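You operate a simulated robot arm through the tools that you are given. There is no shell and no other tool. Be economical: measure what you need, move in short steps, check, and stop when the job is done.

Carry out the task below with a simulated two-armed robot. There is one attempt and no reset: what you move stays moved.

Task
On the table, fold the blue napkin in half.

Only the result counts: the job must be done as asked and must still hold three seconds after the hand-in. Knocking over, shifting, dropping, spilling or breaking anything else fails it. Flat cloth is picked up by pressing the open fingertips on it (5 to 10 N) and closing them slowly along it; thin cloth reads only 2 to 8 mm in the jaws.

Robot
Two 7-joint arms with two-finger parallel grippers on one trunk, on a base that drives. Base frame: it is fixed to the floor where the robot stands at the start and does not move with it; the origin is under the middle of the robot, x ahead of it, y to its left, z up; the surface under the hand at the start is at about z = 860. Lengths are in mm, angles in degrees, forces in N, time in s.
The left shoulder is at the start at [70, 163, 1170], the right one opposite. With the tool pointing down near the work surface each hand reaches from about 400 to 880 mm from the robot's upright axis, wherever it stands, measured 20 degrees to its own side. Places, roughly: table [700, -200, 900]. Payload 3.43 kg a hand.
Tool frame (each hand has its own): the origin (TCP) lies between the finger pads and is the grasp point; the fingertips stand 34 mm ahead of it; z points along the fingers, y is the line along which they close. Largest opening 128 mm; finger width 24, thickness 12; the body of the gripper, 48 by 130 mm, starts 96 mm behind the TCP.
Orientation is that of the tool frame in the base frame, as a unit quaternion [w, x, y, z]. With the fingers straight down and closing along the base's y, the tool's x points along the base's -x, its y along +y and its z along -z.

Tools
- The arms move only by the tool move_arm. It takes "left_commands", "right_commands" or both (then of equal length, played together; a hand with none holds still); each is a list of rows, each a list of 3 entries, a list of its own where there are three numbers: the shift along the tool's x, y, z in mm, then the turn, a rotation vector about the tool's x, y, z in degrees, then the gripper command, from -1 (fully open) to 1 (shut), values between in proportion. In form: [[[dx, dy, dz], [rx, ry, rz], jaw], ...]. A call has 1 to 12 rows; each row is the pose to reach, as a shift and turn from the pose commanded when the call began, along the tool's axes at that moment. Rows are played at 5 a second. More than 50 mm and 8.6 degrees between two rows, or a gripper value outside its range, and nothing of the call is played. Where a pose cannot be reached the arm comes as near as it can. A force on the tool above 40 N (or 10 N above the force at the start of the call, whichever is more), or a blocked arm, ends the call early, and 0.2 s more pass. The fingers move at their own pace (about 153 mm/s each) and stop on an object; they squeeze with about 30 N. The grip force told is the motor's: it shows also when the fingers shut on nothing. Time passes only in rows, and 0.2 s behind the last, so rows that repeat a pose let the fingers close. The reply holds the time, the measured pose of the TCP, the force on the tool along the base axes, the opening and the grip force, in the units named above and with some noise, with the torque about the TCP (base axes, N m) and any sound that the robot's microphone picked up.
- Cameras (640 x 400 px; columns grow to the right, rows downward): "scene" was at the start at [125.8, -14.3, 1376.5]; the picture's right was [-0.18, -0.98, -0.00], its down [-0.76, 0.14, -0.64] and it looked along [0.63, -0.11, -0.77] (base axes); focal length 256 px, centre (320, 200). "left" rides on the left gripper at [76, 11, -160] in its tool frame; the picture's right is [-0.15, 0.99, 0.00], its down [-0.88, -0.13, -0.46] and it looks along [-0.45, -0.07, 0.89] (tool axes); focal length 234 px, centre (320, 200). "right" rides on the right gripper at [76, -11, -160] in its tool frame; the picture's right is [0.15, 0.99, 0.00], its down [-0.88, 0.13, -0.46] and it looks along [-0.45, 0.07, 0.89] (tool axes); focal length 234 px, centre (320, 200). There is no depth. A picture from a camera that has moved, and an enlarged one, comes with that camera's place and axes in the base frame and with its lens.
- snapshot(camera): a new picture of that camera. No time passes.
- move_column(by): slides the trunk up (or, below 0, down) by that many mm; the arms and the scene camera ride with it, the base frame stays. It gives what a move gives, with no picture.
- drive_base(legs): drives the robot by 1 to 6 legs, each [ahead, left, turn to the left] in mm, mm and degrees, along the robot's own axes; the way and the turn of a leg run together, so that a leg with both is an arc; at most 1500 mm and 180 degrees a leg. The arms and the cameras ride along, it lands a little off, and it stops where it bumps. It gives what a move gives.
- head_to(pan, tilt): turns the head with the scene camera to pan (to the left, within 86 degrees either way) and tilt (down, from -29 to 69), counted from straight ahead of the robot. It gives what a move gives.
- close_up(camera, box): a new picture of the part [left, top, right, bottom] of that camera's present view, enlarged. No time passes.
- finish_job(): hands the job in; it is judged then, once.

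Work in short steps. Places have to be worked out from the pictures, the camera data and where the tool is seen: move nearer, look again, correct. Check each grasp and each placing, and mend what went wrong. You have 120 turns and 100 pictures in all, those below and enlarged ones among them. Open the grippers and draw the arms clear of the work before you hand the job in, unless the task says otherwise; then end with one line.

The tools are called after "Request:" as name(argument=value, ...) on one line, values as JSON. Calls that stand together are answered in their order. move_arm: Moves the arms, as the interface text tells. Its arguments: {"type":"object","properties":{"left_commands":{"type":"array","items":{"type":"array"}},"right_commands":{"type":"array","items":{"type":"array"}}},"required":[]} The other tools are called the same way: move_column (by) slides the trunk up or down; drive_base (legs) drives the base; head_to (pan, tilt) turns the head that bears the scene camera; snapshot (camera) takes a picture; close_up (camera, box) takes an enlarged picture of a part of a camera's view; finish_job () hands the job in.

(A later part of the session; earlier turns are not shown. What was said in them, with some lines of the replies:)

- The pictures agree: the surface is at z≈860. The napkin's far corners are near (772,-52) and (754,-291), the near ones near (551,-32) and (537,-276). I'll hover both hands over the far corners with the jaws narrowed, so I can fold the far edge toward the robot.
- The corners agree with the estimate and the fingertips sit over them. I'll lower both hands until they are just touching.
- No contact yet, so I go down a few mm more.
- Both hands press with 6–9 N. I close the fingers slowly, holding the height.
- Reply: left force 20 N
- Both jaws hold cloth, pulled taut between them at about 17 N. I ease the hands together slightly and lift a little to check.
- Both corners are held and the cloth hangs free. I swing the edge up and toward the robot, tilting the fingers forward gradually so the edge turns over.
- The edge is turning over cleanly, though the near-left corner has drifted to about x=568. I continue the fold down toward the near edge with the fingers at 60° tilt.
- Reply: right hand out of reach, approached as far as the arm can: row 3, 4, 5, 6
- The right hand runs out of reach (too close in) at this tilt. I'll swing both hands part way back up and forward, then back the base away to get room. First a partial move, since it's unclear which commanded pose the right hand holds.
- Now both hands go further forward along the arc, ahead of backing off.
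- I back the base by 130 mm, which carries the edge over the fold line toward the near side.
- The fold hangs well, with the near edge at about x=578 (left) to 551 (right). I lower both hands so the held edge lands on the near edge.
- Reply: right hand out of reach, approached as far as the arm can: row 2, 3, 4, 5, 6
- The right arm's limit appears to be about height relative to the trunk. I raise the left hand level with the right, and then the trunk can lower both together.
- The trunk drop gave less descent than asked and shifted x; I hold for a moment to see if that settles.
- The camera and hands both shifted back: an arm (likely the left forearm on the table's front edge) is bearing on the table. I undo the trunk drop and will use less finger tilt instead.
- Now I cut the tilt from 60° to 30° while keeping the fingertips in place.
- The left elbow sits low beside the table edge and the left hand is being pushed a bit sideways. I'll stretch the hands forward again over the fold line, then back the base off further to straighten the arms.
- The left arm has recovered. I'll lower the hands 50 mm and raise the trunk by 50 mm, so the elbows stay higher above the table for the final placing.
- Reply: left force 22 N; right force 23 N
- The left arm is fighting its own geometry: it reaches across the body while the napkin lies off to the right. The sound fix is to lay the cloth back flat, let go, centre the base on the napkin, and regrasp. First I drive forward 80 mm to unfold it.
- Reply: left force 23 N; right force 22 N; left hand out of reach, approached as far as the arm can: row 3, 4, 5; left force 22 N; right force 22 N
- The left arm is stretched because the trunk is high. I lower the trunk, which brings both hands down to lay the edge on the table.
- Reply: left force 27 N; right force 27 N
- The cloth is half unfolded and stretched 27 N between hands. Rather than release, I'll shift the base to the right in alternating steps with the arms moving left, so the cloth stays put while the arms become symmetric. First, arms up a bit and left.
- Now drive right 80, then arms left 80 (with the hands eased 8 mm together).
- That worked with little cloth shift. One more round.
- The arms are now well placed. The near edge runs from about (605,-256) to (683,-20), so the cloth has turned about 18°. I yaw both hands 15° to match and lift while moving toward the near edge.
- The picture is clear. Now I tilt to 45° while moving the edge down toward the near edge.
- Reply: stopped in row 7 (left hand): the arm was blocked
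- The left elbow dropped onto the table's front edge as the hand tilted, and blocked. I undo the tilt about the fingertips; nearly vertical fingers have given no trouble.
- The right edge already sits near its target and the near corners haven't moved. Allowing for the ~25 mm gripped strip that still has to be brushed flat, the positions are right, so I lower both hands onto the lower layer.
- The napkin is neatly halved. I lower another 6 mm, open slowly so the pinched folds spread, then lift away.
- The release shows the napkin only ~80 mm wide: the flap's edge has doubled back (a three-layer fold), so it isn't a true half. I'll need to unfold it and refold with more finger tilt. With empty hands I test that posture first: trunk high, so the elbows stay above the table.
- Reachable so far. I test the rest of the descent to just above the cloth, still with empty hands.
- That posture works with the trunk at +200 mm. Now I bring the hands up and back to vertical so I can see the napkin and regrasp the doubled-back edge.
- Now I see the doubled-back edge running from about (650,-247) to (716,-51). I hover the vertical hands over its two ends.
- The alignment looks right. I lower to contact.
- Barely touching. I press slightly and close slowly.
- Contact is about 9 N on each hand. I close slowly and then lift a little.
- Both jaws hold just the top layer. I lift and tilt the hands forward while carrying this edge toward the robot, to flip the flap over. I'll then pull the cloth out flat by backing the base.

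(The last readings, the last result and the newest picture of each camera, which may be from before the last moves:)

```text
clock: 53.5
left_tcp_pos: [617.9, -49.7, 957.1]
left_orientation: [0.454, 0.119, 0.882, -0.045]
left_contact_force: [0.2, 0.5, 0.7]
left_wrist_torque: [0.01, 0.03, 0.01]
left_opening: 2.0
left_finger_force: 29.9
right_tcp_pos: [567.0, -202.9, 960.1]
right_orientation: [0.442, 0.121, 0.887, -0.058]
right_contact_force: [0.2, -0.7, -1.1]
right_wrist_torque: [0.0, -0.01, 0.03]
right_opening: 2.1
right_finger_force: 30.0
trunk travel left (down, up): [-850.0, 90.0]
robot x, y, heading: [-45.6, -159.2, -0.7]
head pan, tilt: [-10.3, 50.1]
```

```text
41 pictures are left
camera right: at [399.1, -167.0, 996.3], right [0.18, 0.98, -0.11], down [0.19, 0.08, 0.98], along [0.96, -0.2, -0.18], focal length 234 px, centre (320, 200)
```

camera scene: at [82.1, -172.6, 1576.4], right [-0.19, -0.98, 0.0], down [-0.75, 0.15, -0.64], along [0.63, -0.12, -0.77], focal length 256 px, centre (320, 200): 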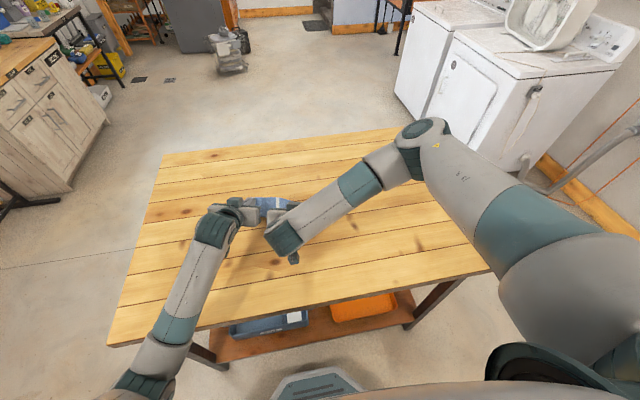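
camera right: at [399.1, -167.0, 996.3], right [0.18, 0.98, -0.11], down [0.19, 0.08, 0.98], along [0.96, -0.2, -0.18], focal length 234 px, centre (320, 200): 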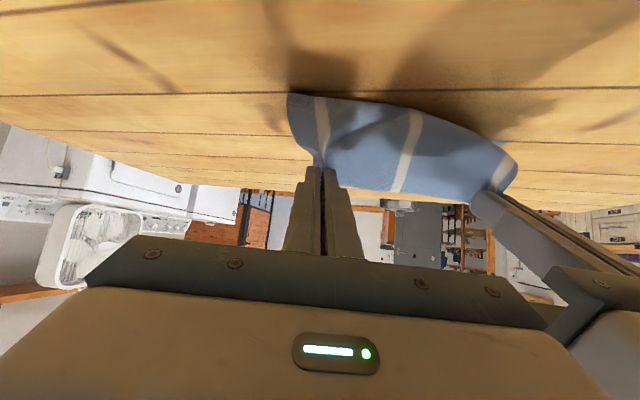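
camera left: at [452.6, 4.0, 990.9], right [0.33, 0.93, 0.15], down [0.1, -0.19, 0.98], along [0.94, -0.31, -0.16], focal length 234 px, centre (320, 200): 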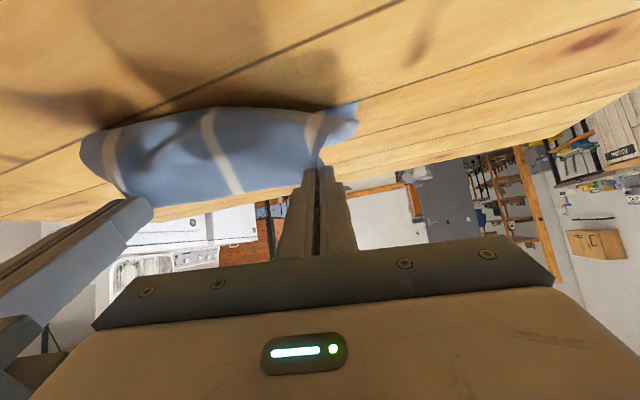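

Good hang. Now I back the base about 200 mm (slightly left, along the cloth's axis) to draw the cloth out flat.

Request:
drive_base(legs=[[-95, 30, 0], [-95, 30, 0]])

Request:
snapshot(camera="scene")

Request:
snapshot(camera="left")

Request:
snapshot(camera="right")

```text
clock: 55.4
left_tcp_pos: [427.9, 14.1, 958.2]
left_orientation: [0.454, 0.118, 0.882, -0.044]
left_contact_force: [-0.3, -0.4, 0.8]
left_wrist_torque: [0.0, 0.0, 0.0]
left_opening: 1.8
left_finger_force: 30.1
right_tcp_pos: [376.3, -138.3, 961.7]
right_orientation: [0.442, 0.121, 0.887, -0.058]
right_contact_force: [0.8, 0.1, -0.1]
right_wrist_torque: [-0.01, 0.01, 0.01]
right_opening: 1.7
right_finger_force: 29.8
trunk travel left (down, up): [-850.0, 90.0]
robot x, y, heading: [-231.9, -93.4, -0.5]
head pan, tilt: [-10.3, 50.1]
```

```text
40 pictures are left
camera scene: at [-108.8, -109.2, 1576.5], right [-0.19, -0.98, 0.0], down [-0.75, 0.15, -0.64], along [0.63, -0.12, -0.77], focal length 256 px, centre (320, 200)
```

scene: 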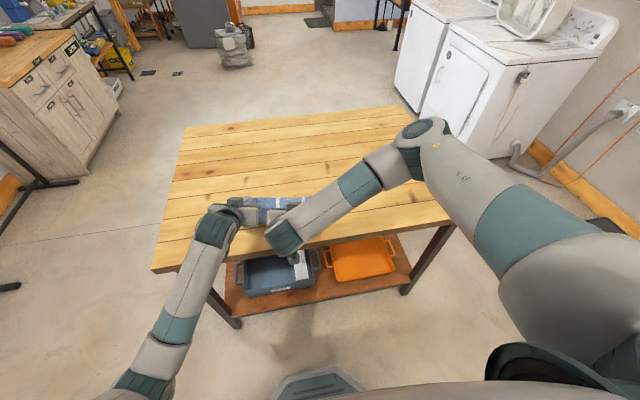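

```text
39 pictures are left
camera left: at [262.2, 67.2, 991.3], right [0.33, 0.93, 0.15], down [0.1, -0.19, 0.98], along [0.94, -0.31, -0.16], focal length 234 px, centre (320, 200)
```

left: 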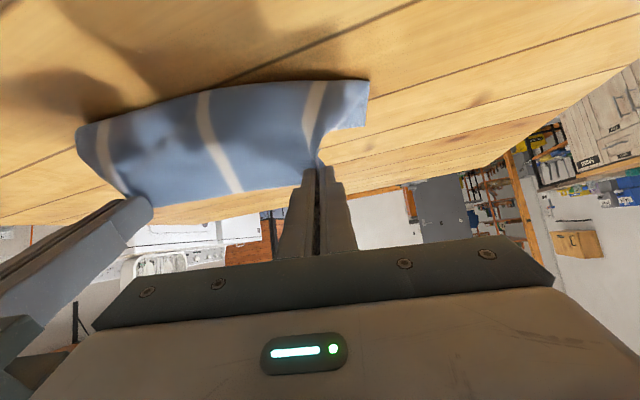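

```text
38 pictures are left
camera right: at [209.0, -103.8, 996.8], right [0.18, 0.98, -0.11], down [0.19, 0.08, 0.98], along [0.96, -0.2, -0.18], focal length 234 px, centre (320, 200)
```

right: 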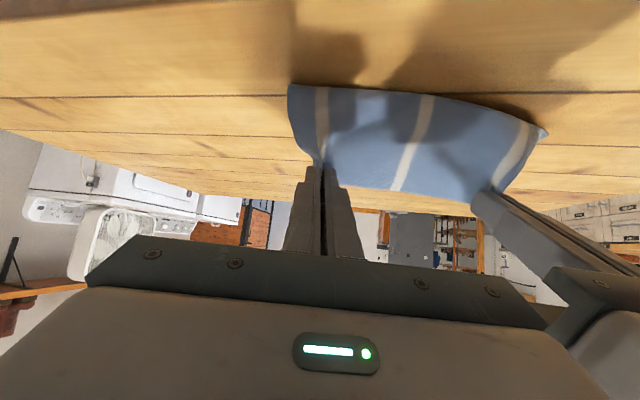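

The cloth seems to have been dragged along rather than rolled out. I look closer.

Request:
close_up(camera="scene", box=[210, 170, 340, 251])

```text
4.92 times, centred on (275, 210) of scene
camera zoom: at [-108.8, -109.2, 1576.5], right [-0.19, -0.98, 0.0], down [-0.75, 0.15, -0.64], along [0.63, -0.12, -0.77], focal length 1258 px, centre (542, 148)
```

zoom: 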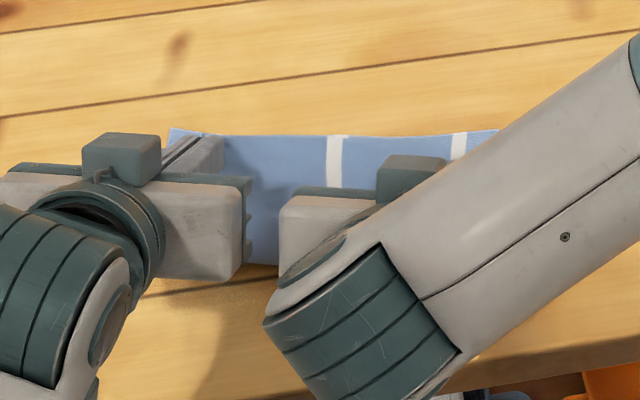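

Request:
close_up(camera="left", box=[60, 60, 400, 272])

Request:
close_up(camera="right", box=[260, 60, 580, 260])

```text
1.88 times, centred on (230, 166) of left
camera zoom: at [262.2, 67.2, 991.3], right [0.33, 0.93, 0.15], down [0.1, -0.19, 0.98], along [0.94, -0.31, -0.16], focal length 441 px, centre (489, 264)
```

zoom: 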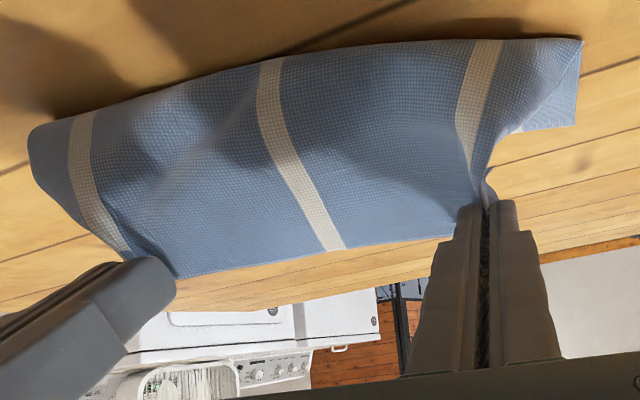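

```text
2.00 times, centred on (420, 160) of right
camera zoom: at [209.0, -103.8, 996.8], right [0.18, 0.98, -0.11], down [0.19, 0.08, 0.98], along [0.96, -0.2, -0.18], focal length 468 px, centre (120, 280)
```

zoom: 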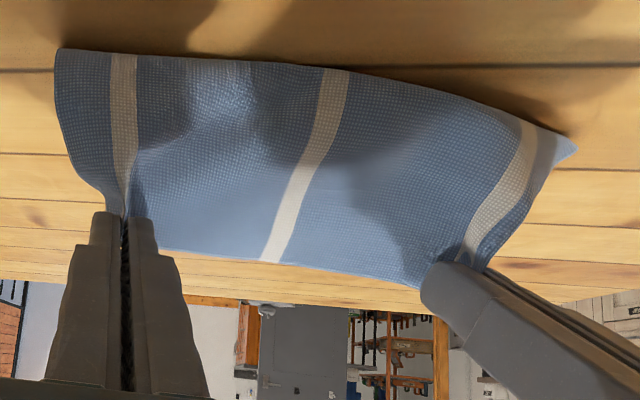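

Now it's clear: the held edge hangs in front, the sheet touches the table on the robot side, and the rest lies flat out to its far edge at about (547,47)–(501,-191). Folding the held edge *away* onto that far edge gives almost exact halves, and vertical fingers leave the edge facing the right way. I drive forward 80 mm to carry it over.

Request:
drive_base(legs=[[80, 0, 0]])

Request:
move_arm(left_commands=[[[-4.7, 0, 0.3], [0, 8, 0], 1], [[-9.4, 0, 1.3], [0, 16, 0], 1], [[-13.8, 0, 2.9], [0, 24, 0], 1], [[-18, 0, 5.2], [0, 32, 0], 1], [[-21.9, 0, 8], [0, 40, 0], 1], [[-21.9, 0, 8], [0, 40, 0], 1]], right_commands=[[[-4.7, 0, 0.3], [0, 8, 0], 1], [[-9.4, 0, 1.3], [0, 16, 0], 1], [[-13.8, 0, 2.9], [0, 24, 0], 1], [[-18, 0, 5.2], [0, 32, 0], 1], [[-21.9, 0, 8], [0, 40, 0], 1], [[-21.9, 0, 8], [0, 40, 0], 1]])

Request:
close_up(camera="scene", box=[200, 150, 360, 250])

Request:
snapshot(camera="left")

Request:
snapshot(camera="right")

```text
clock: 56.4
left_tcp_pos: [505.9, 11.1, 958.4]
left_orientation: [0.454, 0.12, 0.882, -0.046]
left_contact_force: [-0.8, 0.0, -0.4]
left_wrist_torque: [-0.02, 0.02, -0.03]
left_opening: 2.1
left_finger_force: 30.0
right_tcp_pos: [455.5, -140.6, 959.8]
right_orientation: [0.444, 0.121, 0.886, -0.059]
right_contact_force: [0.4, 0.0, 0.7]
right_wrist_torque: [0.0, -0.03, 0.01]
right_opening: 1.8
right_finger_force: 30.3
trunk travel left (down, up): [-850.0, 90.0]
robot x, y, heading: [-156.1, -93.8, -0.7]
head pan, tilt: [-10.3, 50.1]
```

```text
clock: 57.8
left_tcp_pos: [525.5, 6.9, 970.5]
left_orientation: [0.124, 0.128, 0.984, -0.002]
left_contact_force: [-0.6, 0.4, -0.1]
left_wrist_torque: [0.0, -0.03, 0.03]
left_opening: 1.9
left_finger_force: 29.9
right_tcp_pos: [474.5, -146.3, 973.6]
right_orientation: [0.111, 0.133, 0.985, -0.014]
right_contact_force: [-1.1, 1.1, 0.3]
right_wrist_torque: [-0.01, 0.0, 0.02]
right_opening: 1.6
right_finger_force: 29.8
trunk travel left (down, up): [-850.0, 90.0]
robot x, y, heading: [-151.1, -96.0, -0.5]
head pan, tilt: [-10.3, 50.1]
```

```text
4.00 times, centred on (280, 200) of scene
camera zoom: at [-30.1, -109.7, 1576.6], right [-0.19, -0.98, 0.0], down [-0.75, 0.15, -0.64], along [0.63, -0.12, -0.77], focal length 1022 px, centre (480, 200)
```

zoom: 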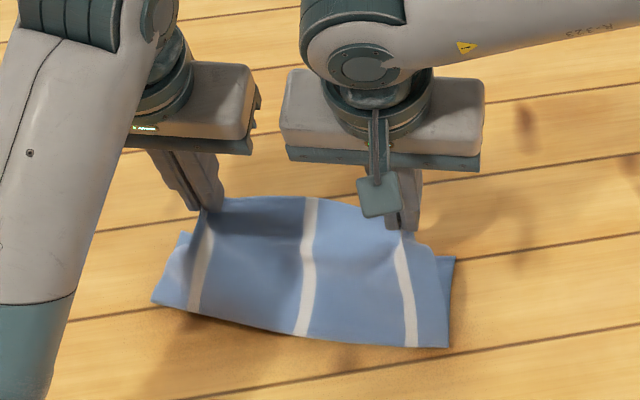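

```text
33 pictures are left
camera left: at [418.0, 42.5, 1108.8], right [0.39, 0.92, 0.06], down [0.68, -0.33, 0.65], along [0.62, -0.21, -0.75], focal length 234 px, centre (320, 200)
```

left: 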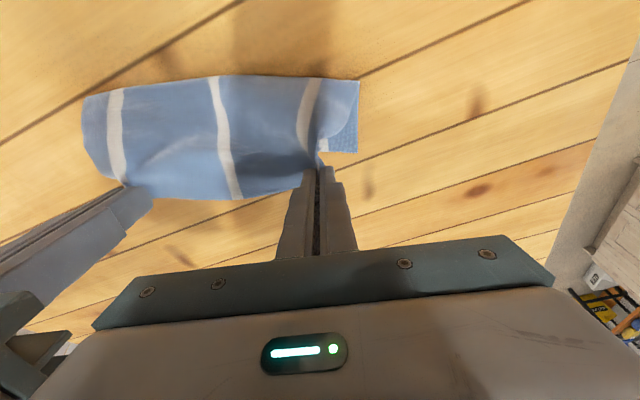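

```text
32 pictures are left
camera right: at [367.5, -127.1, 1113.1], right [0.13, 0.99, -0.03], down [0.76, -0.08, 0.64], along [0.63, -0.1, -0.77], focal length 234 px, centre (320, 200)
```

right: 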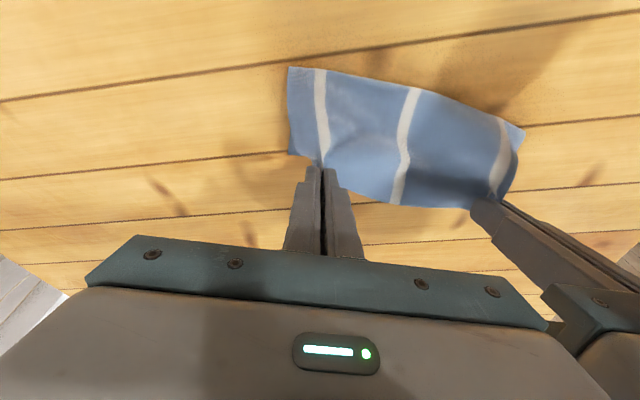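

A clean fold is forming with the crease on the robot side. The far edge runs (496,-187)–(570,45). I move the held edge forward about 17 mm onto it and lower.

Request:
move_arm(left_commands=[[[-14, 3, 10], [0, 0, 0], 1], [[-12, 5, 25], [0, 0, 0], 1], [[-8, 7, 40], [0, 0, 0], 1], [[-4, 7, 54], [0, 0, 0], 1], [[0, 7, 65], [0, 0, 0], 1], [[0, 7, 65], [0, 0, 0], 1]], right_commands=[[[-14, 2, 10], [0, 0, 0], 1], [[-12, 4, 25], [0, 0, 0], 1], [[-8, 5, 40], [0, 0, 0], 1], [[-5, 5, 55], [0, 0, 0], 1], [[-2.5, 5, 68], [0, 0, 0], 1], [[-2.5, 5, 68], [0, 0, 0], 1]])

Request:
close_up(camera="scene", box=[200, 150, 360, 250])

Request:
snapshot(camera="left")

Request:
snapshot(camera="right")

```text
clock: 59.2
left_tcp_pos: [544.0, 10.5, 907.3]
left_orientation: [0.124, 0.128, 0.984, -0.003]
left_contact_force: [-0.6, 0.7, 0.4]
left_wrist_torque: [0.0, 0.02, 0.02]
left_opening: 2.2
left_finger_force: 30.2
right_tcp_pos: [492.8, -145.4, 907.6]
right_orientation: [0.112, 0.134, 0.985, -0.014]
right_contact_force: [0.0, -0.2, 0.2]
right_wrist_torque: [-0.01, -0.03, 0.02]
right_opening: 1.7
right_finger_force: 29.7
trunk travel left (down, up): [-850.0, 90.0]
robot x, y, heading: [-153.6, -94.9, -0.6]
head pan, tilt: [-10.3, 50.1]
```

```text
4.00 times, centred on (280, 200) of scene
camera zoom: at [-29.4, -110.5, 1576.5], right [-0.19, -0.98, 0.0], down [-0.75, 0.15, -0.64], along [0.63, -0.12, -0.77], focal length 1022 px, centre (480, 200)
```

zoom: 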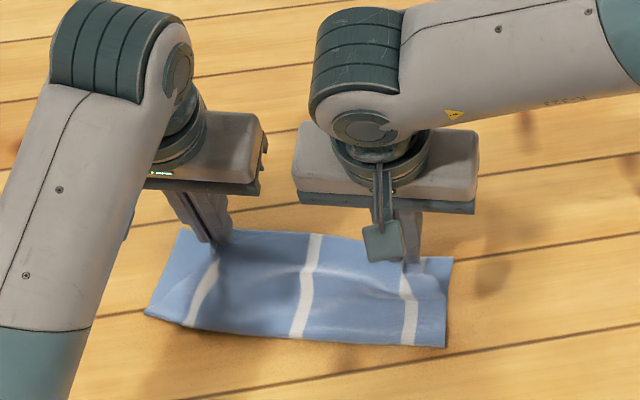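

```text
30 pictures are left
camera left: at [436.3, 46.2, 1044.9], right [0.39, 0.92, 0.06], down [0.68, -0.33, 0.65], along [0.62, -0.21, -0.75], focal length 234 px, centre (320, 200)
```

left: 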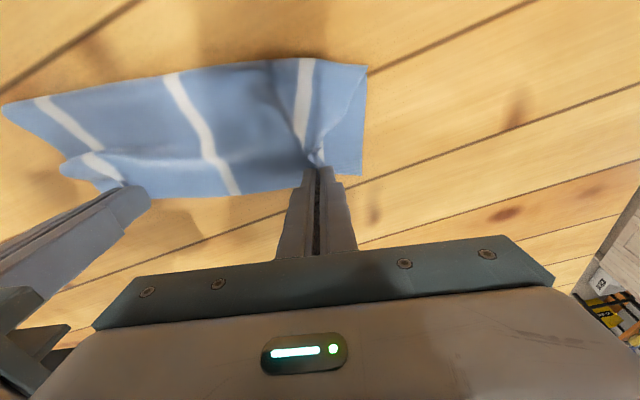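

```text
29 pictures are left
camera right: at [385.8, -127.5, 1046.1], right [0.13, 0.99, -0.03], down [0.76, -0.08, 0.64], along [0.63, -0.1, -0.77], focal length 234 px, centre (320, 200)
```

right: 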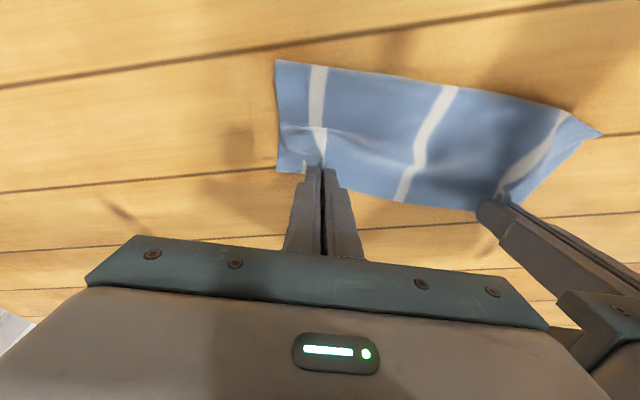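

The edge lies over the far edge. I lower the last few mm, open slowly, and lift straight up.

Request:
move_arm(left_commands=[[[1, 0, 5], [0, 0, 0], 1], [[2, 0, 8], [0, 0, 0], 0.9], [[2, 0, 8], [0, 0, 0], 0.75], [[2, 0, 8], [0, 0, 0], 0.6], [[2, 0, 8], [0, 0, 0], 0.45], [[2, 0, 8], [0, 0, 0], 0.3], [[2, 0, 8], [0, 0, 0], 0.3], [[-2, 0, -8], [0, 0, 0], 0.3], [[-12, 0, -48], [0, 0, 0], 0.3], [[-22, 0, -90], [0, 0, 0], 0.3], [[-22, 0, -90], [0, 0, 0], 0.3]], right_commands=[[[1, 0, 5], [0, 0, 0], 1], [[2, 0, 8], [0, 0, 0], 0.9], [[2, 0, 8], [0, 0, 0], 0.75], [[2, 0, 8], [0, 0, 0], 0.6], [[2, 0, 8], [0, 0, 0], 0.45], [[2, 0, 8], [0, 0, 0], 0.3], [[2, 0, 8], [0, 0, 0], 0.3], [[-2, 0, -8], [0, 0, 0], 0.3], [[-12, 0, -48], [0, 0, 0], 0.3], [[-22, 0, -90], [0, 0, 0], 0.3], [[-22, 0, -90], [0, 0, 0], 0.3]])

Request:
close_up(camera="scene", box=[210, 170, 340, 251])

Request:
snapshot(camera="left")

Request:
snapshot(camera="right")

```text
clock: 61.6
left_tcp_pos: [543.1, 9.6, 1000.0]
left_orientation: [0.124, 0.127, 0.984, -0.002]
left_contact_force: [0.9, -0.2, 0.0]
left_wrist_torque: [-0.03, 0.02, 0.0]
left_opening: 44.4
left_finger_force: 0.1
right_tcp_pos: [495.1, -145.4, 999.6]
right_orientation: [0.111, 0.134, 0.985, -0.014]
right_contact_force: [-0.1, 0.0, 0.0]
right_wrist_torque: [-0.02, 0.03, 0.01]
right_opening: 44.6
right_finger_force: 0.1
trunk travel left (down, up): [-850.0, 90.0]
robot x, y, heading: [-159.7, -94.7, -1.0]
head pan, tilt: [-10.3, 50.1]
```

```text
4.92 times, centred on (275, 210) of scene
camera zoom: at [-28.7, -110.2, 1576.4], right [-0.19, -0.98, 0.0], down [-0.75, 0.15, -0.64], along [0.63, -0.12, -0.77], focal length 1258 px, centre (542, 148)
```

zoom: 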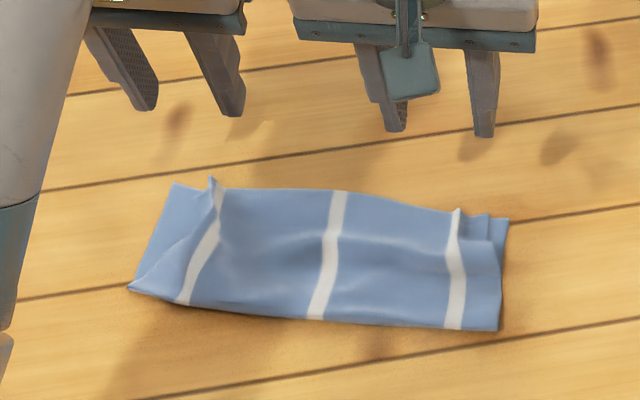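

```text
27 pictures are left
camera left: at [435.6, 44.6, 1137.7], right [0.39, 0.92, 0.06], down [0.68, -0.33, 0.65], along [0.62, -0.21, -0.75], focal length 234 px, centre (320, 200)
```

left: 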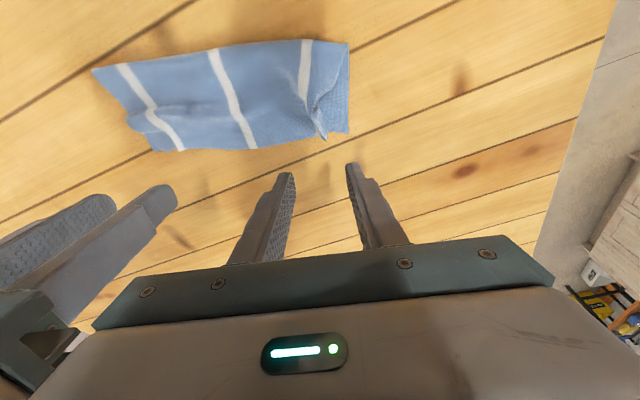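

```text
26 pictures are left
camera right: at [388.6, -128.0, 1139.4], right [0.13, 0.99, -0.03], down [0.76, -0.08, 0.64], along [0.63, -0.1, -0.77], focal length 234 px, centre (320, 200)
```

right: 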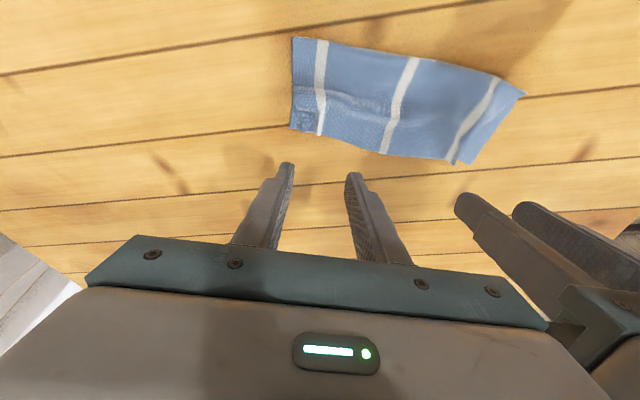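

A proper half fold now, with a small upright pleat at the left far corner. I take a closer look before smoothing it.

Request:
close_up(camera="left", box=[240, 20, 400, 170])

Request:
close_up(camera="scene", box=[228, 195, 328, 250])

```text
2.67 times, centred on (320, 95) of left
camera zoom: at [435.6, 44.6, 1137.7], right [0.39, 0.92, 0.06], down [0.68, -0.33, 0.65], along [0.62, -0.21, -0.75], focal length 624 px, centre (320, 480)
```

zoom: 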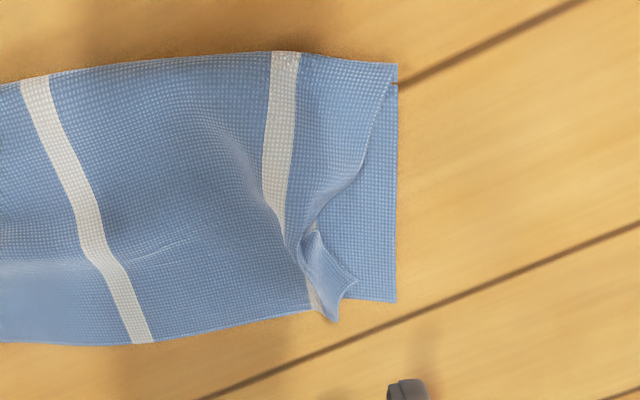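

```text
6.40 times, centred on (278, 222) of scene
camera zoom: at [-28.7, -110.2, 1576.4], right [-0.19, -0.98, 0.0], down [-0.75, 0.15, -0.64], along [0.63, -0.12, -0.77], focal length 1636 px, centre (589, 56)
```

zoom: 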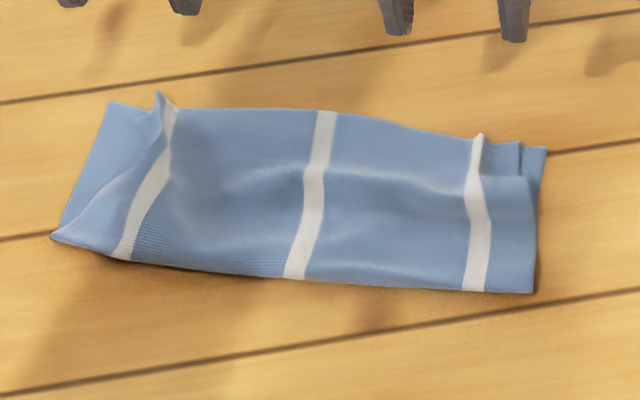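

The pleat sits at the left far corner; the top corner is at about (557,29) and should lie at (577,44). I'll spread it with the left hand: straddle the pleat with a narrow gap, press lightly and open the fingers. First, I get over it with vertical fingers.

Request:
move_arm(left_commands=[[[7, 2, 28], [0, 7, 0], 0.81], [[14, 4, 55], [0, 14.3, 0], 0.81], [[20, 5, 80], [0, 14.3, 0], 0.81], [[20, 5, 80], [0, 14.3, 0], 0.81]])

Request:
snapshot(camera="left")

Request:
close_up(camera="scene", box=[208, 180, 308, 243])

```text
clock: 62.6
left_tcp_pos: [544.6, 16.9, 918.9]
left_orientation: [0.001, 0.126, 0.992, 0.014]
left_contact_force: [0.3, 0.8, 0.0]
left_wrist_torque: [0.01, 0.01, 0.0]
left_opening: 12.0
left_finger_force: 0.1
right_tcp_pos: [495.7, -145.3, 1000.9]
right_orientation: [0.112, 0.133, 0.985, -0.014]
right_contact_force: [0.3, -0.4, 0.5]
right_wrist_torque: [-0.02, 0.0, -0.01]
right_opening: 44.9
right_finger_force: 0.2
trunk travel left (down, up): [-850.0, 90.0]
robot x, y, heading: [-152.9, -94.4, -0.8]
head pan, tilt: [-10.3, 50.1]
```

```text
23 pictures are left
camera left: at [472.8, 41.3, 1080.0], right [0.39, 0.92, 0.03], down [0.82, -0.36, 0.45], along [0.42, -0.15, -0.89], focal length 234 px, centre (320, 200)
```

left: 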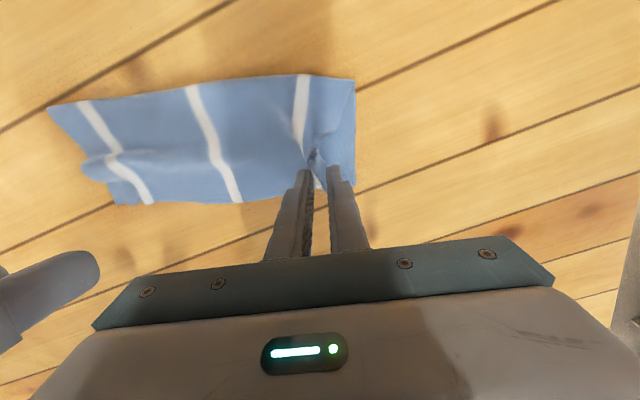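

```text
6.35 times, centred on (258, 212) of scene
camera zoom: at [-29.3, -110.6, 1576.5], right [-0.19, -0.98, 0.0], down [-0.75, 0.15, -0.64], along [0.63, -0.12, -0.77], focal length 1623 px, centre (714, 127)
```

zoom: 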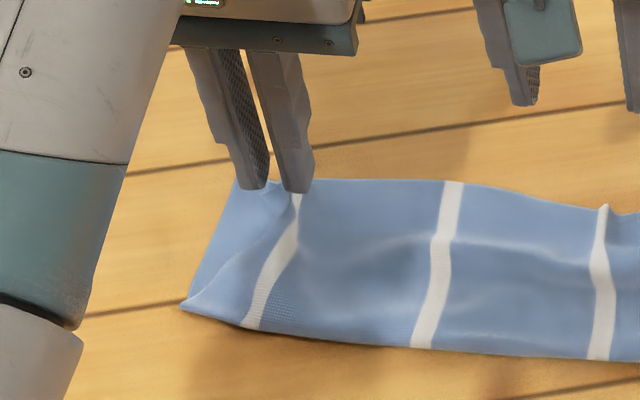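

The pleat is between the fingertips. I lower to a light press.

Request:
move_arm(left_commands=[[[0, 0, 12], [0, 0, 0], 0.81], [[0, 0, 20], [0, 0, 0], 0.81], [[0, 0, 23], [0, 0, 0], 0.81], [[0, 0, 23.5], [0, 0, 0], 0.81]])

```text
clock: 63.6
left_tcp_pos: [544.1, 16.9, 896.2]
left_orientation: [0.002, 0.127, 0.992, 0.014]
left_contact_force: [-0.1, 1.0, 8.8]
left_wrist_torque: [-0.05, 0.02, 0.0]
left_opening: 12.3
left_finger_force: 0.1
right_tcp_pos: [494.9, -146.0, 1000.1]
right_orientation: [0.113, 0.133, 0.985, -0.014]
right_contact_force: [-1.3, -0.4, -0.5]
right_wrist_torque: [0.02, 0.0, 0.0]
right_opening: 44.6
right_finger_force: 0.0
trunk travel left (down, up): [-850.0, 90.0]
robot x, y, heading: [-153.0, -95.0, -0.7]
head pan, tilt: [-10.3, 50.1]
```

Pressing at 9 N, I open the fingers slowly while drifting a little outward, then lift.

Request:
move_arm(left_commands=[[[-2, 2, 0], [0, 0, 0], 0.72], [[-4, 4, 0], [0, 0, 0], 0.63], [[-6, 6, 0], [0, 0, 0], 0.54], [[-8, 8, 0], [0, 0, 0], 0.45], [[-10, 9, 0], [0, 0, 0], 0.38], [[-10, 9, 0], [0, 0, 0], 0.38], [[-10, 9, -30], [0, 0, 0], 0.38], [[-10, 9, -75], [0, 0, 0], 0.38], [[-10, 9, -75], [0, 0, 0], 0.38]])

Request:
close_up(camera="left", box=[40, 20, 400, 245])

Request:
close_up(camera="scene", box=[228, 190, 328, 253])

```text
clock: 65.6
left_tcp_pos: [555.4, 22.0, 970.5]
left_orientation: [0.0, 0.127, 0.992, 0.014]
left_contact_force: [0.3, -0.6, 0.8]
left_wrist_torque: [-0.01, 0.02, 0.0]
left_opening: 39.7
left_finger_force: 0.1
right_tcp_pos: [495.7, -146.8, 999.5]
right_orientation: [0.112, 0.134, 0.985, -0.013]
right_contact_force: [1.1, -0.7, -0.5]
right_wrist_torque: [0.01, 0.01, 0.0]
right_opening: 45.0
right_finger_force: 0.0
trunk travel left (down, up): [-850.0, 90.0]
robot x, y, heading: [-159.2, -93.9, -1.1]
head pan, tilt: [-10.3, 50.1]
```

```text
1.78 times, centred on (220, 132) of left
camera zoom: at [484.1, 46.3, 1130.9], right [0.39, 0.92, 0.03], down [0.82, -0.36, 0.45], along [0.42, -0.15, -0.89], focal length 416 px, centre (498, 320)
```

zoom: 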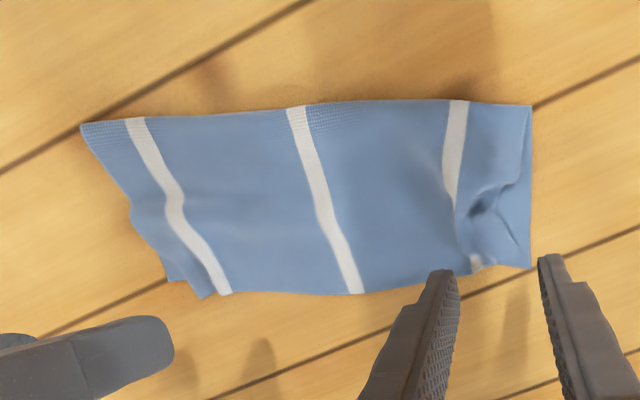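

```text
6.35 times, centred on (278, 222) of scene
camera zoom: at [-28.6, -110.1, 1576.4], right [-0.19, -0.98, 0.0], down [-0.75, 0.15, -0.64], along [0.63, -0.12, -0.77], focal length 1623 px, centre (587, 64)
```

zoom: 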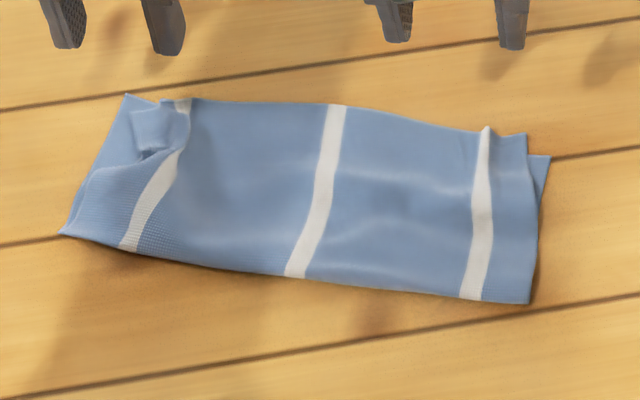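

The left corner is now well spread. I do the same with the right hand on its small pleat near (509,-157).

Request:
move_arm(right_commands=[[[5, -2, 28], [0, 6.5, 0], 0.81], [[10, -4, 55], [0, 12.9, 0], 0.81], [[14, -5, 77], [0, 12.9, 0], 0.81], [[14, -5, 77], [0, 12.9, 0], 0.81]])

Request:
snapshot(camera="right")

Request:
close_up(camera="scene", box=[248, 190, 348, 253])

```text
clock: 66.6
left_tcp_pos: [554.5, 21.3, 970.4]
left_orientation: [0.001, 0.127, 0.992, 0.014]
left_contact_force: [-0.2, 0.7, 0.2]
left_wrist_torque: [-0.01, -0.02, -0.05]
left_opening: 39.9
left_finger_force: 0.1
right_tcp_pos: [496.5, -151.0, 922.2]
right_orientation: [0.001, 0.134, 0.991, 0.002]
right_contact_force: [1.0, -0.1, 0.6]
right_wrist_torque: [-0.01, 0.03, 0.0]
right_opening: 12.4
right_finger_force: 0.1
trunk travel left (down, up): [-850.0, 90.0]
robot x, y, heading: [-157.0, -92.7, -0.6]
head pan, tilt: [-10.3, 50.1]
```

```text
19 pictures are left
camera right: at [422.9, -142.2, 1082.9], right [0.12, 0.99, 0.0], down [0.88, -0.11, 0.46], along [0.45, -0.05, -0.89], focal length 234 px, centre (320, 200)
```

right: 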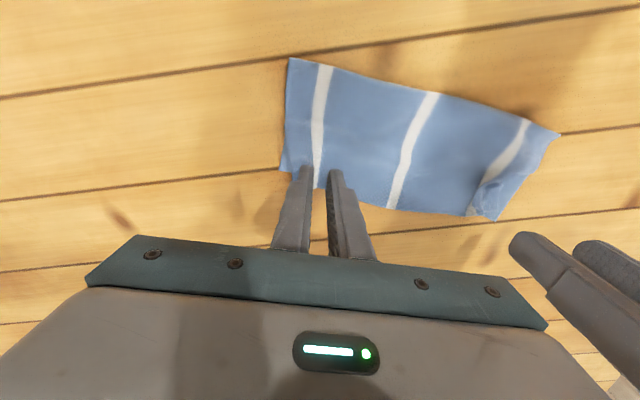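

```text
6.35 times, centred on (298, 222) of scene
camera zoom: at [-29.4, -110.5, 1576.5], right [-0.19, -0.98, 0.0], down [-0.75, 0.15, -0.64], along [0.63, -0.12, -0.77], focal length 1623 px, centre (460, 64)
```

zoom: 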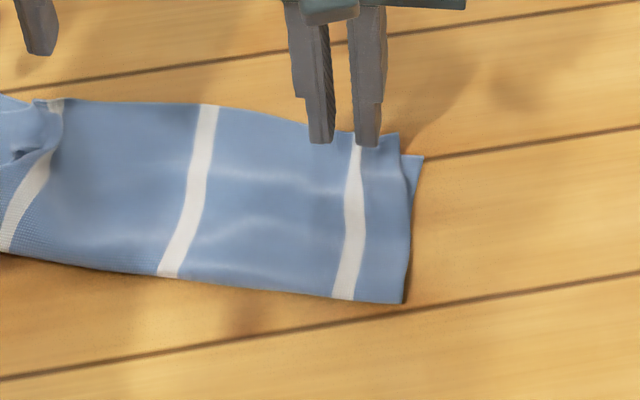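

The pleat is slightly to the outer side of the gap. I shift 6 mm outward and lower.

Request:
move_arm(right_commands=[[[0, -6, 0], [0, 0, 0], 0.81], [[0, -6, 12], [0, 0, 0], 0.81], [[0, -6, 22], [0, 0, 0], 0.81], [[0, -6, 26.5], [0, 0, 0], 0.81], [[0, -6, 26.5], [0, 0, 0], 0.81]])

```text
clock: 67.8
left_tcp_pos: [554.2, 20.3, 970.1]
left_orientation: [0.001, 0.128, 0.992, 0.014]
left_contact_force: [-0.1, 0.2, 0.4]
left_wrist_torque: [0.02, 0.0, 0.0]
left_opening: 39.7
left_finger_force: 0.1
right_tcp_pos: [496.0, -156.7, 895.3]
right_orientation: [0.001, 0.134, 0.991, 0.002]
right_contact_force: [-1.2, -0.8, 3.0]
right_wrist_torque: [-0.05, -0.01, -0.02]
right_opening: 12.4
right_finger_force: 0.8
trunk travel left (down, up): [-850.0, 90.0]
robot x, y, heading: [-155.8, -91.5, -0.6]
head pan, tilt: [-10.3, 50.1]
```

Light contact. I press a touch more, spread, and lift.

Request:
move_arm(right_commands=[[[0, 0, 1], [0, 0, 0], 0.81], [[1, -1, 1], [0, 0, 0], 0.74], [[3, -2, 1], [0, 0, 0], 0.66], [[5, -3, 1], [0, 0, 0], 0.58], [[7, -5, 1], [0, 0, 0], 0.5], [[7, -5, 1], [0, 0, 0], 0.5], [[7, -5, -30], [0, 0, 0], 0.5], [[7, -5, -75], [0, 0, 0], 0.5], [[7, -5, -75], [0, 0, 0], 0.5]])

Request:
close_up(camera="right", box=[250, 20, 570, 220])

Request:
close_up(camera="scene", box=[228, 190, 328, 253])

```text
clock: 69.8
left_tcp_pos: [555.9, 21.1, 970.1]
left_orientation: [0.0, 0.127, 0.992, 0.014]
left_contact_force: [0.8, -0.9, 0.1]
left_wrist_torque: [0.01, 0.02, -0.01]
left_opening: 39.4
left_finger_force: 0.2
right_tcp_pos: [487.4, -160.7, 970.2]
right_orientation: [0.0, 0.133, 0.991, 0.002]
right_contact_force: [-0.4, -1.0, 0.0]
right_wrist_torque: [-0.01, 0.01, 0.03]
right_opening: 31.8
right_finger_force: 0.1
trunk travel left (down, up): [-850.0, 90.0]
robot x, y, heading: [-152.0, -95.8, -0.5]
head pan, tilt: [-10.3, 50.1]
```

```text
2.00 times, centred on (410, 120) of right
camera zoom: at [413.4, -152.3, 1129.8], right [0.12, 0.99, 0.0], down [0.88, -0.11, 0.46], along [0.45, -0.05, -0.89], focal length 468 px, centre (140, 360)
```

zoom: 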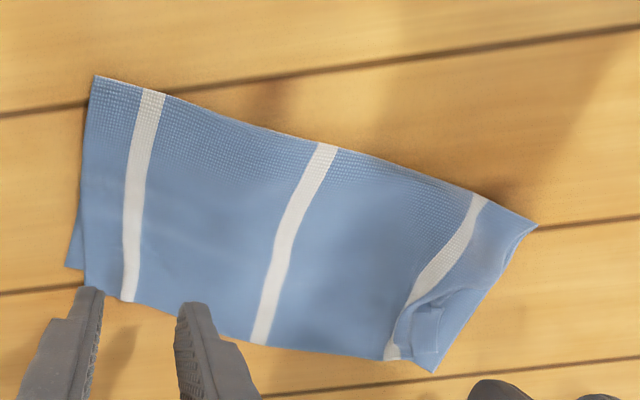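

```text
6.35 times, centred on (278, 222) of scene
camera zoom: at [-28.5, -110.5, 1576.3], right [-0.19, -0.98, 0.0], down [-0.75, 0.15, -0.64], along [0.63, -0.12, -0.77], focal length 1623 px, centre (587, 64)
```

zoom: 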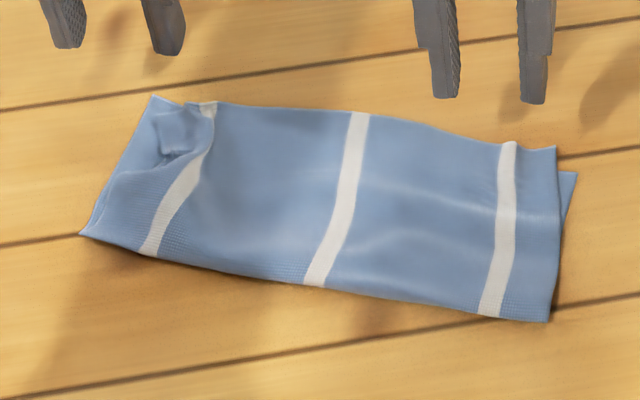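

The napkin is now folded in half: both far corners match within about 1–2 cm, and the crease runs along the robot side. I open the grippers and raise both arms clear, then take a final look.

Request:
move_arm(left_commands=[[[10, 0, -40], [0, 0, 0], 0], [[20, 0, -80], [0, 0, 0], -0.5], [[30, 0, -120], [0, 0, 0], -0.5], [[30, 20, -150], [0, 0, 0], -0.5], [[30, 40, -150], [0, 0, 0], -0.5]], right_commands=[[[10, 0, -40], [0, 0, 0], 0], [[20, 0, -80], [0, 0, 0], -0.5], [[30, 0, -120], [0, 0, 0], -0.5], [[30, -20, -150], [0, 0, 0], -0.5], [[30, -40, -150], [0, 0, 0], -0.5]])

Request:
drive_base(legs=[[-100, 0, 0]])

Request:
snapshot(camera="scene")

Request:
snapshot(camera="left")

```text
clock: 71.0
left_tcp_pos: [535.3, 62.9, 1121.3]
left_orientation: [0.0, 0.127, 0.992, 0.014]
left_contact_force: [0.1, -0.1, 0.2]
left_wrist_torque: [0.03, 0.0, 0.0]
left_opening: 96.1
left_finger_force: 0.1
right_tcp_pos: [446.1, -191.2, 1119.0]
right_orientation: [0.0, 0.133, 0.991, 0.002]
right_contact_force: [0.6, -0.3, -0.5]
right_wrist_torque: [0.0, 0.04, 0.03]
right_opening: 96.1
right_finger_force: 0.0
trunk travel left (down, up): [-850.0, 90.0]
robot x, y, heading: [-153.5, -95.0, -0.7]
head pan, tilt: [-10.3, 50.1]
```

```text
clock: 72.2
left_tcp_pos: [437.4, 63.7, 1121.4]
left_orientation: [0.0, 0.127, 0.992, 0.014]
left_contact_force: [0.7, -0.1, -0.4]
left_wrist_torque: [0.02, 0.01, -0.01]
left_opening: 96.0
left_finger_force: 0.0
right_tcp_pos: [348.9, -190.9, 1117.7]
right_orientation: [0.0, 0.134, 0.991, 0.001]
right_contact_force: [0.0, -0.2, 0.7]
right_wrist_torque: [0.02, 0.0, 0.03]
right_opening: 95.8
right_finger_force: 0.0
trunk travel left (down, up): [-850.0, 90.0]
robot x, y, heading: [-250.3, -92.8, -0.4]
head pan, tilt: [-10.3, 50.1]
```

```text
15 pictures are left
camera scene: at [-125.7, -109.3, 1576.2], right [-0.19, -0.98, 0.0], down [-0.75, 0.15, -0.64], along [0.63, -0.12, -0.77], focal length 256 px, centre (320, 200)
```

scene: 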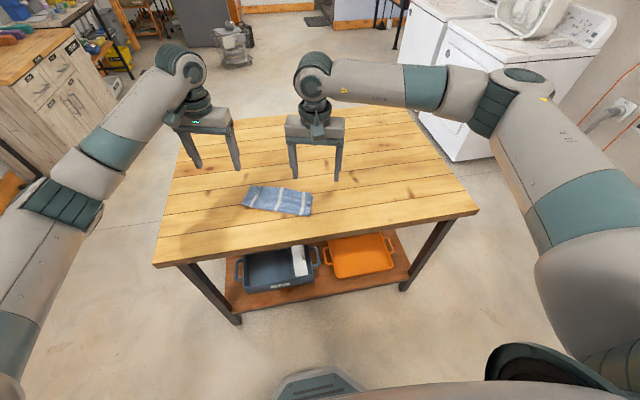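

```text
14 pictures are left
camera left: at [367.4, 89.7, 1281.6], right [0.39, 0.92, 0.03], down [0.82, -0.36, 0.45], along [0.42, -0.15, -0.89], focal length 234 px, centre (320, 200)
```

left: 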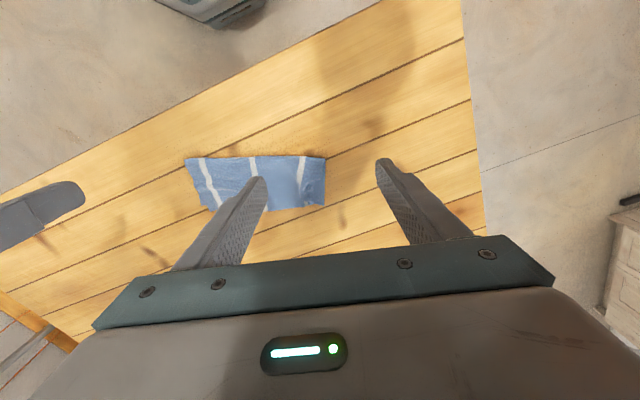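

The napkin lies folded in half on the table, the arms are clear and nothing else has been moved, so I hand the job in.

Request:
finish_job()

```text
The job is handed in.
```

The blue napkin is folded in half on the table and handed in. The far corners line up within about 1–2 cm, with a small pucker left at one of them. The crease is roughly 1 cm off the exact middle, and the napkin now lies nearer the robot than at the start. An arm pressed against the table during the work, but I saw nothing else shifted in the pictures.
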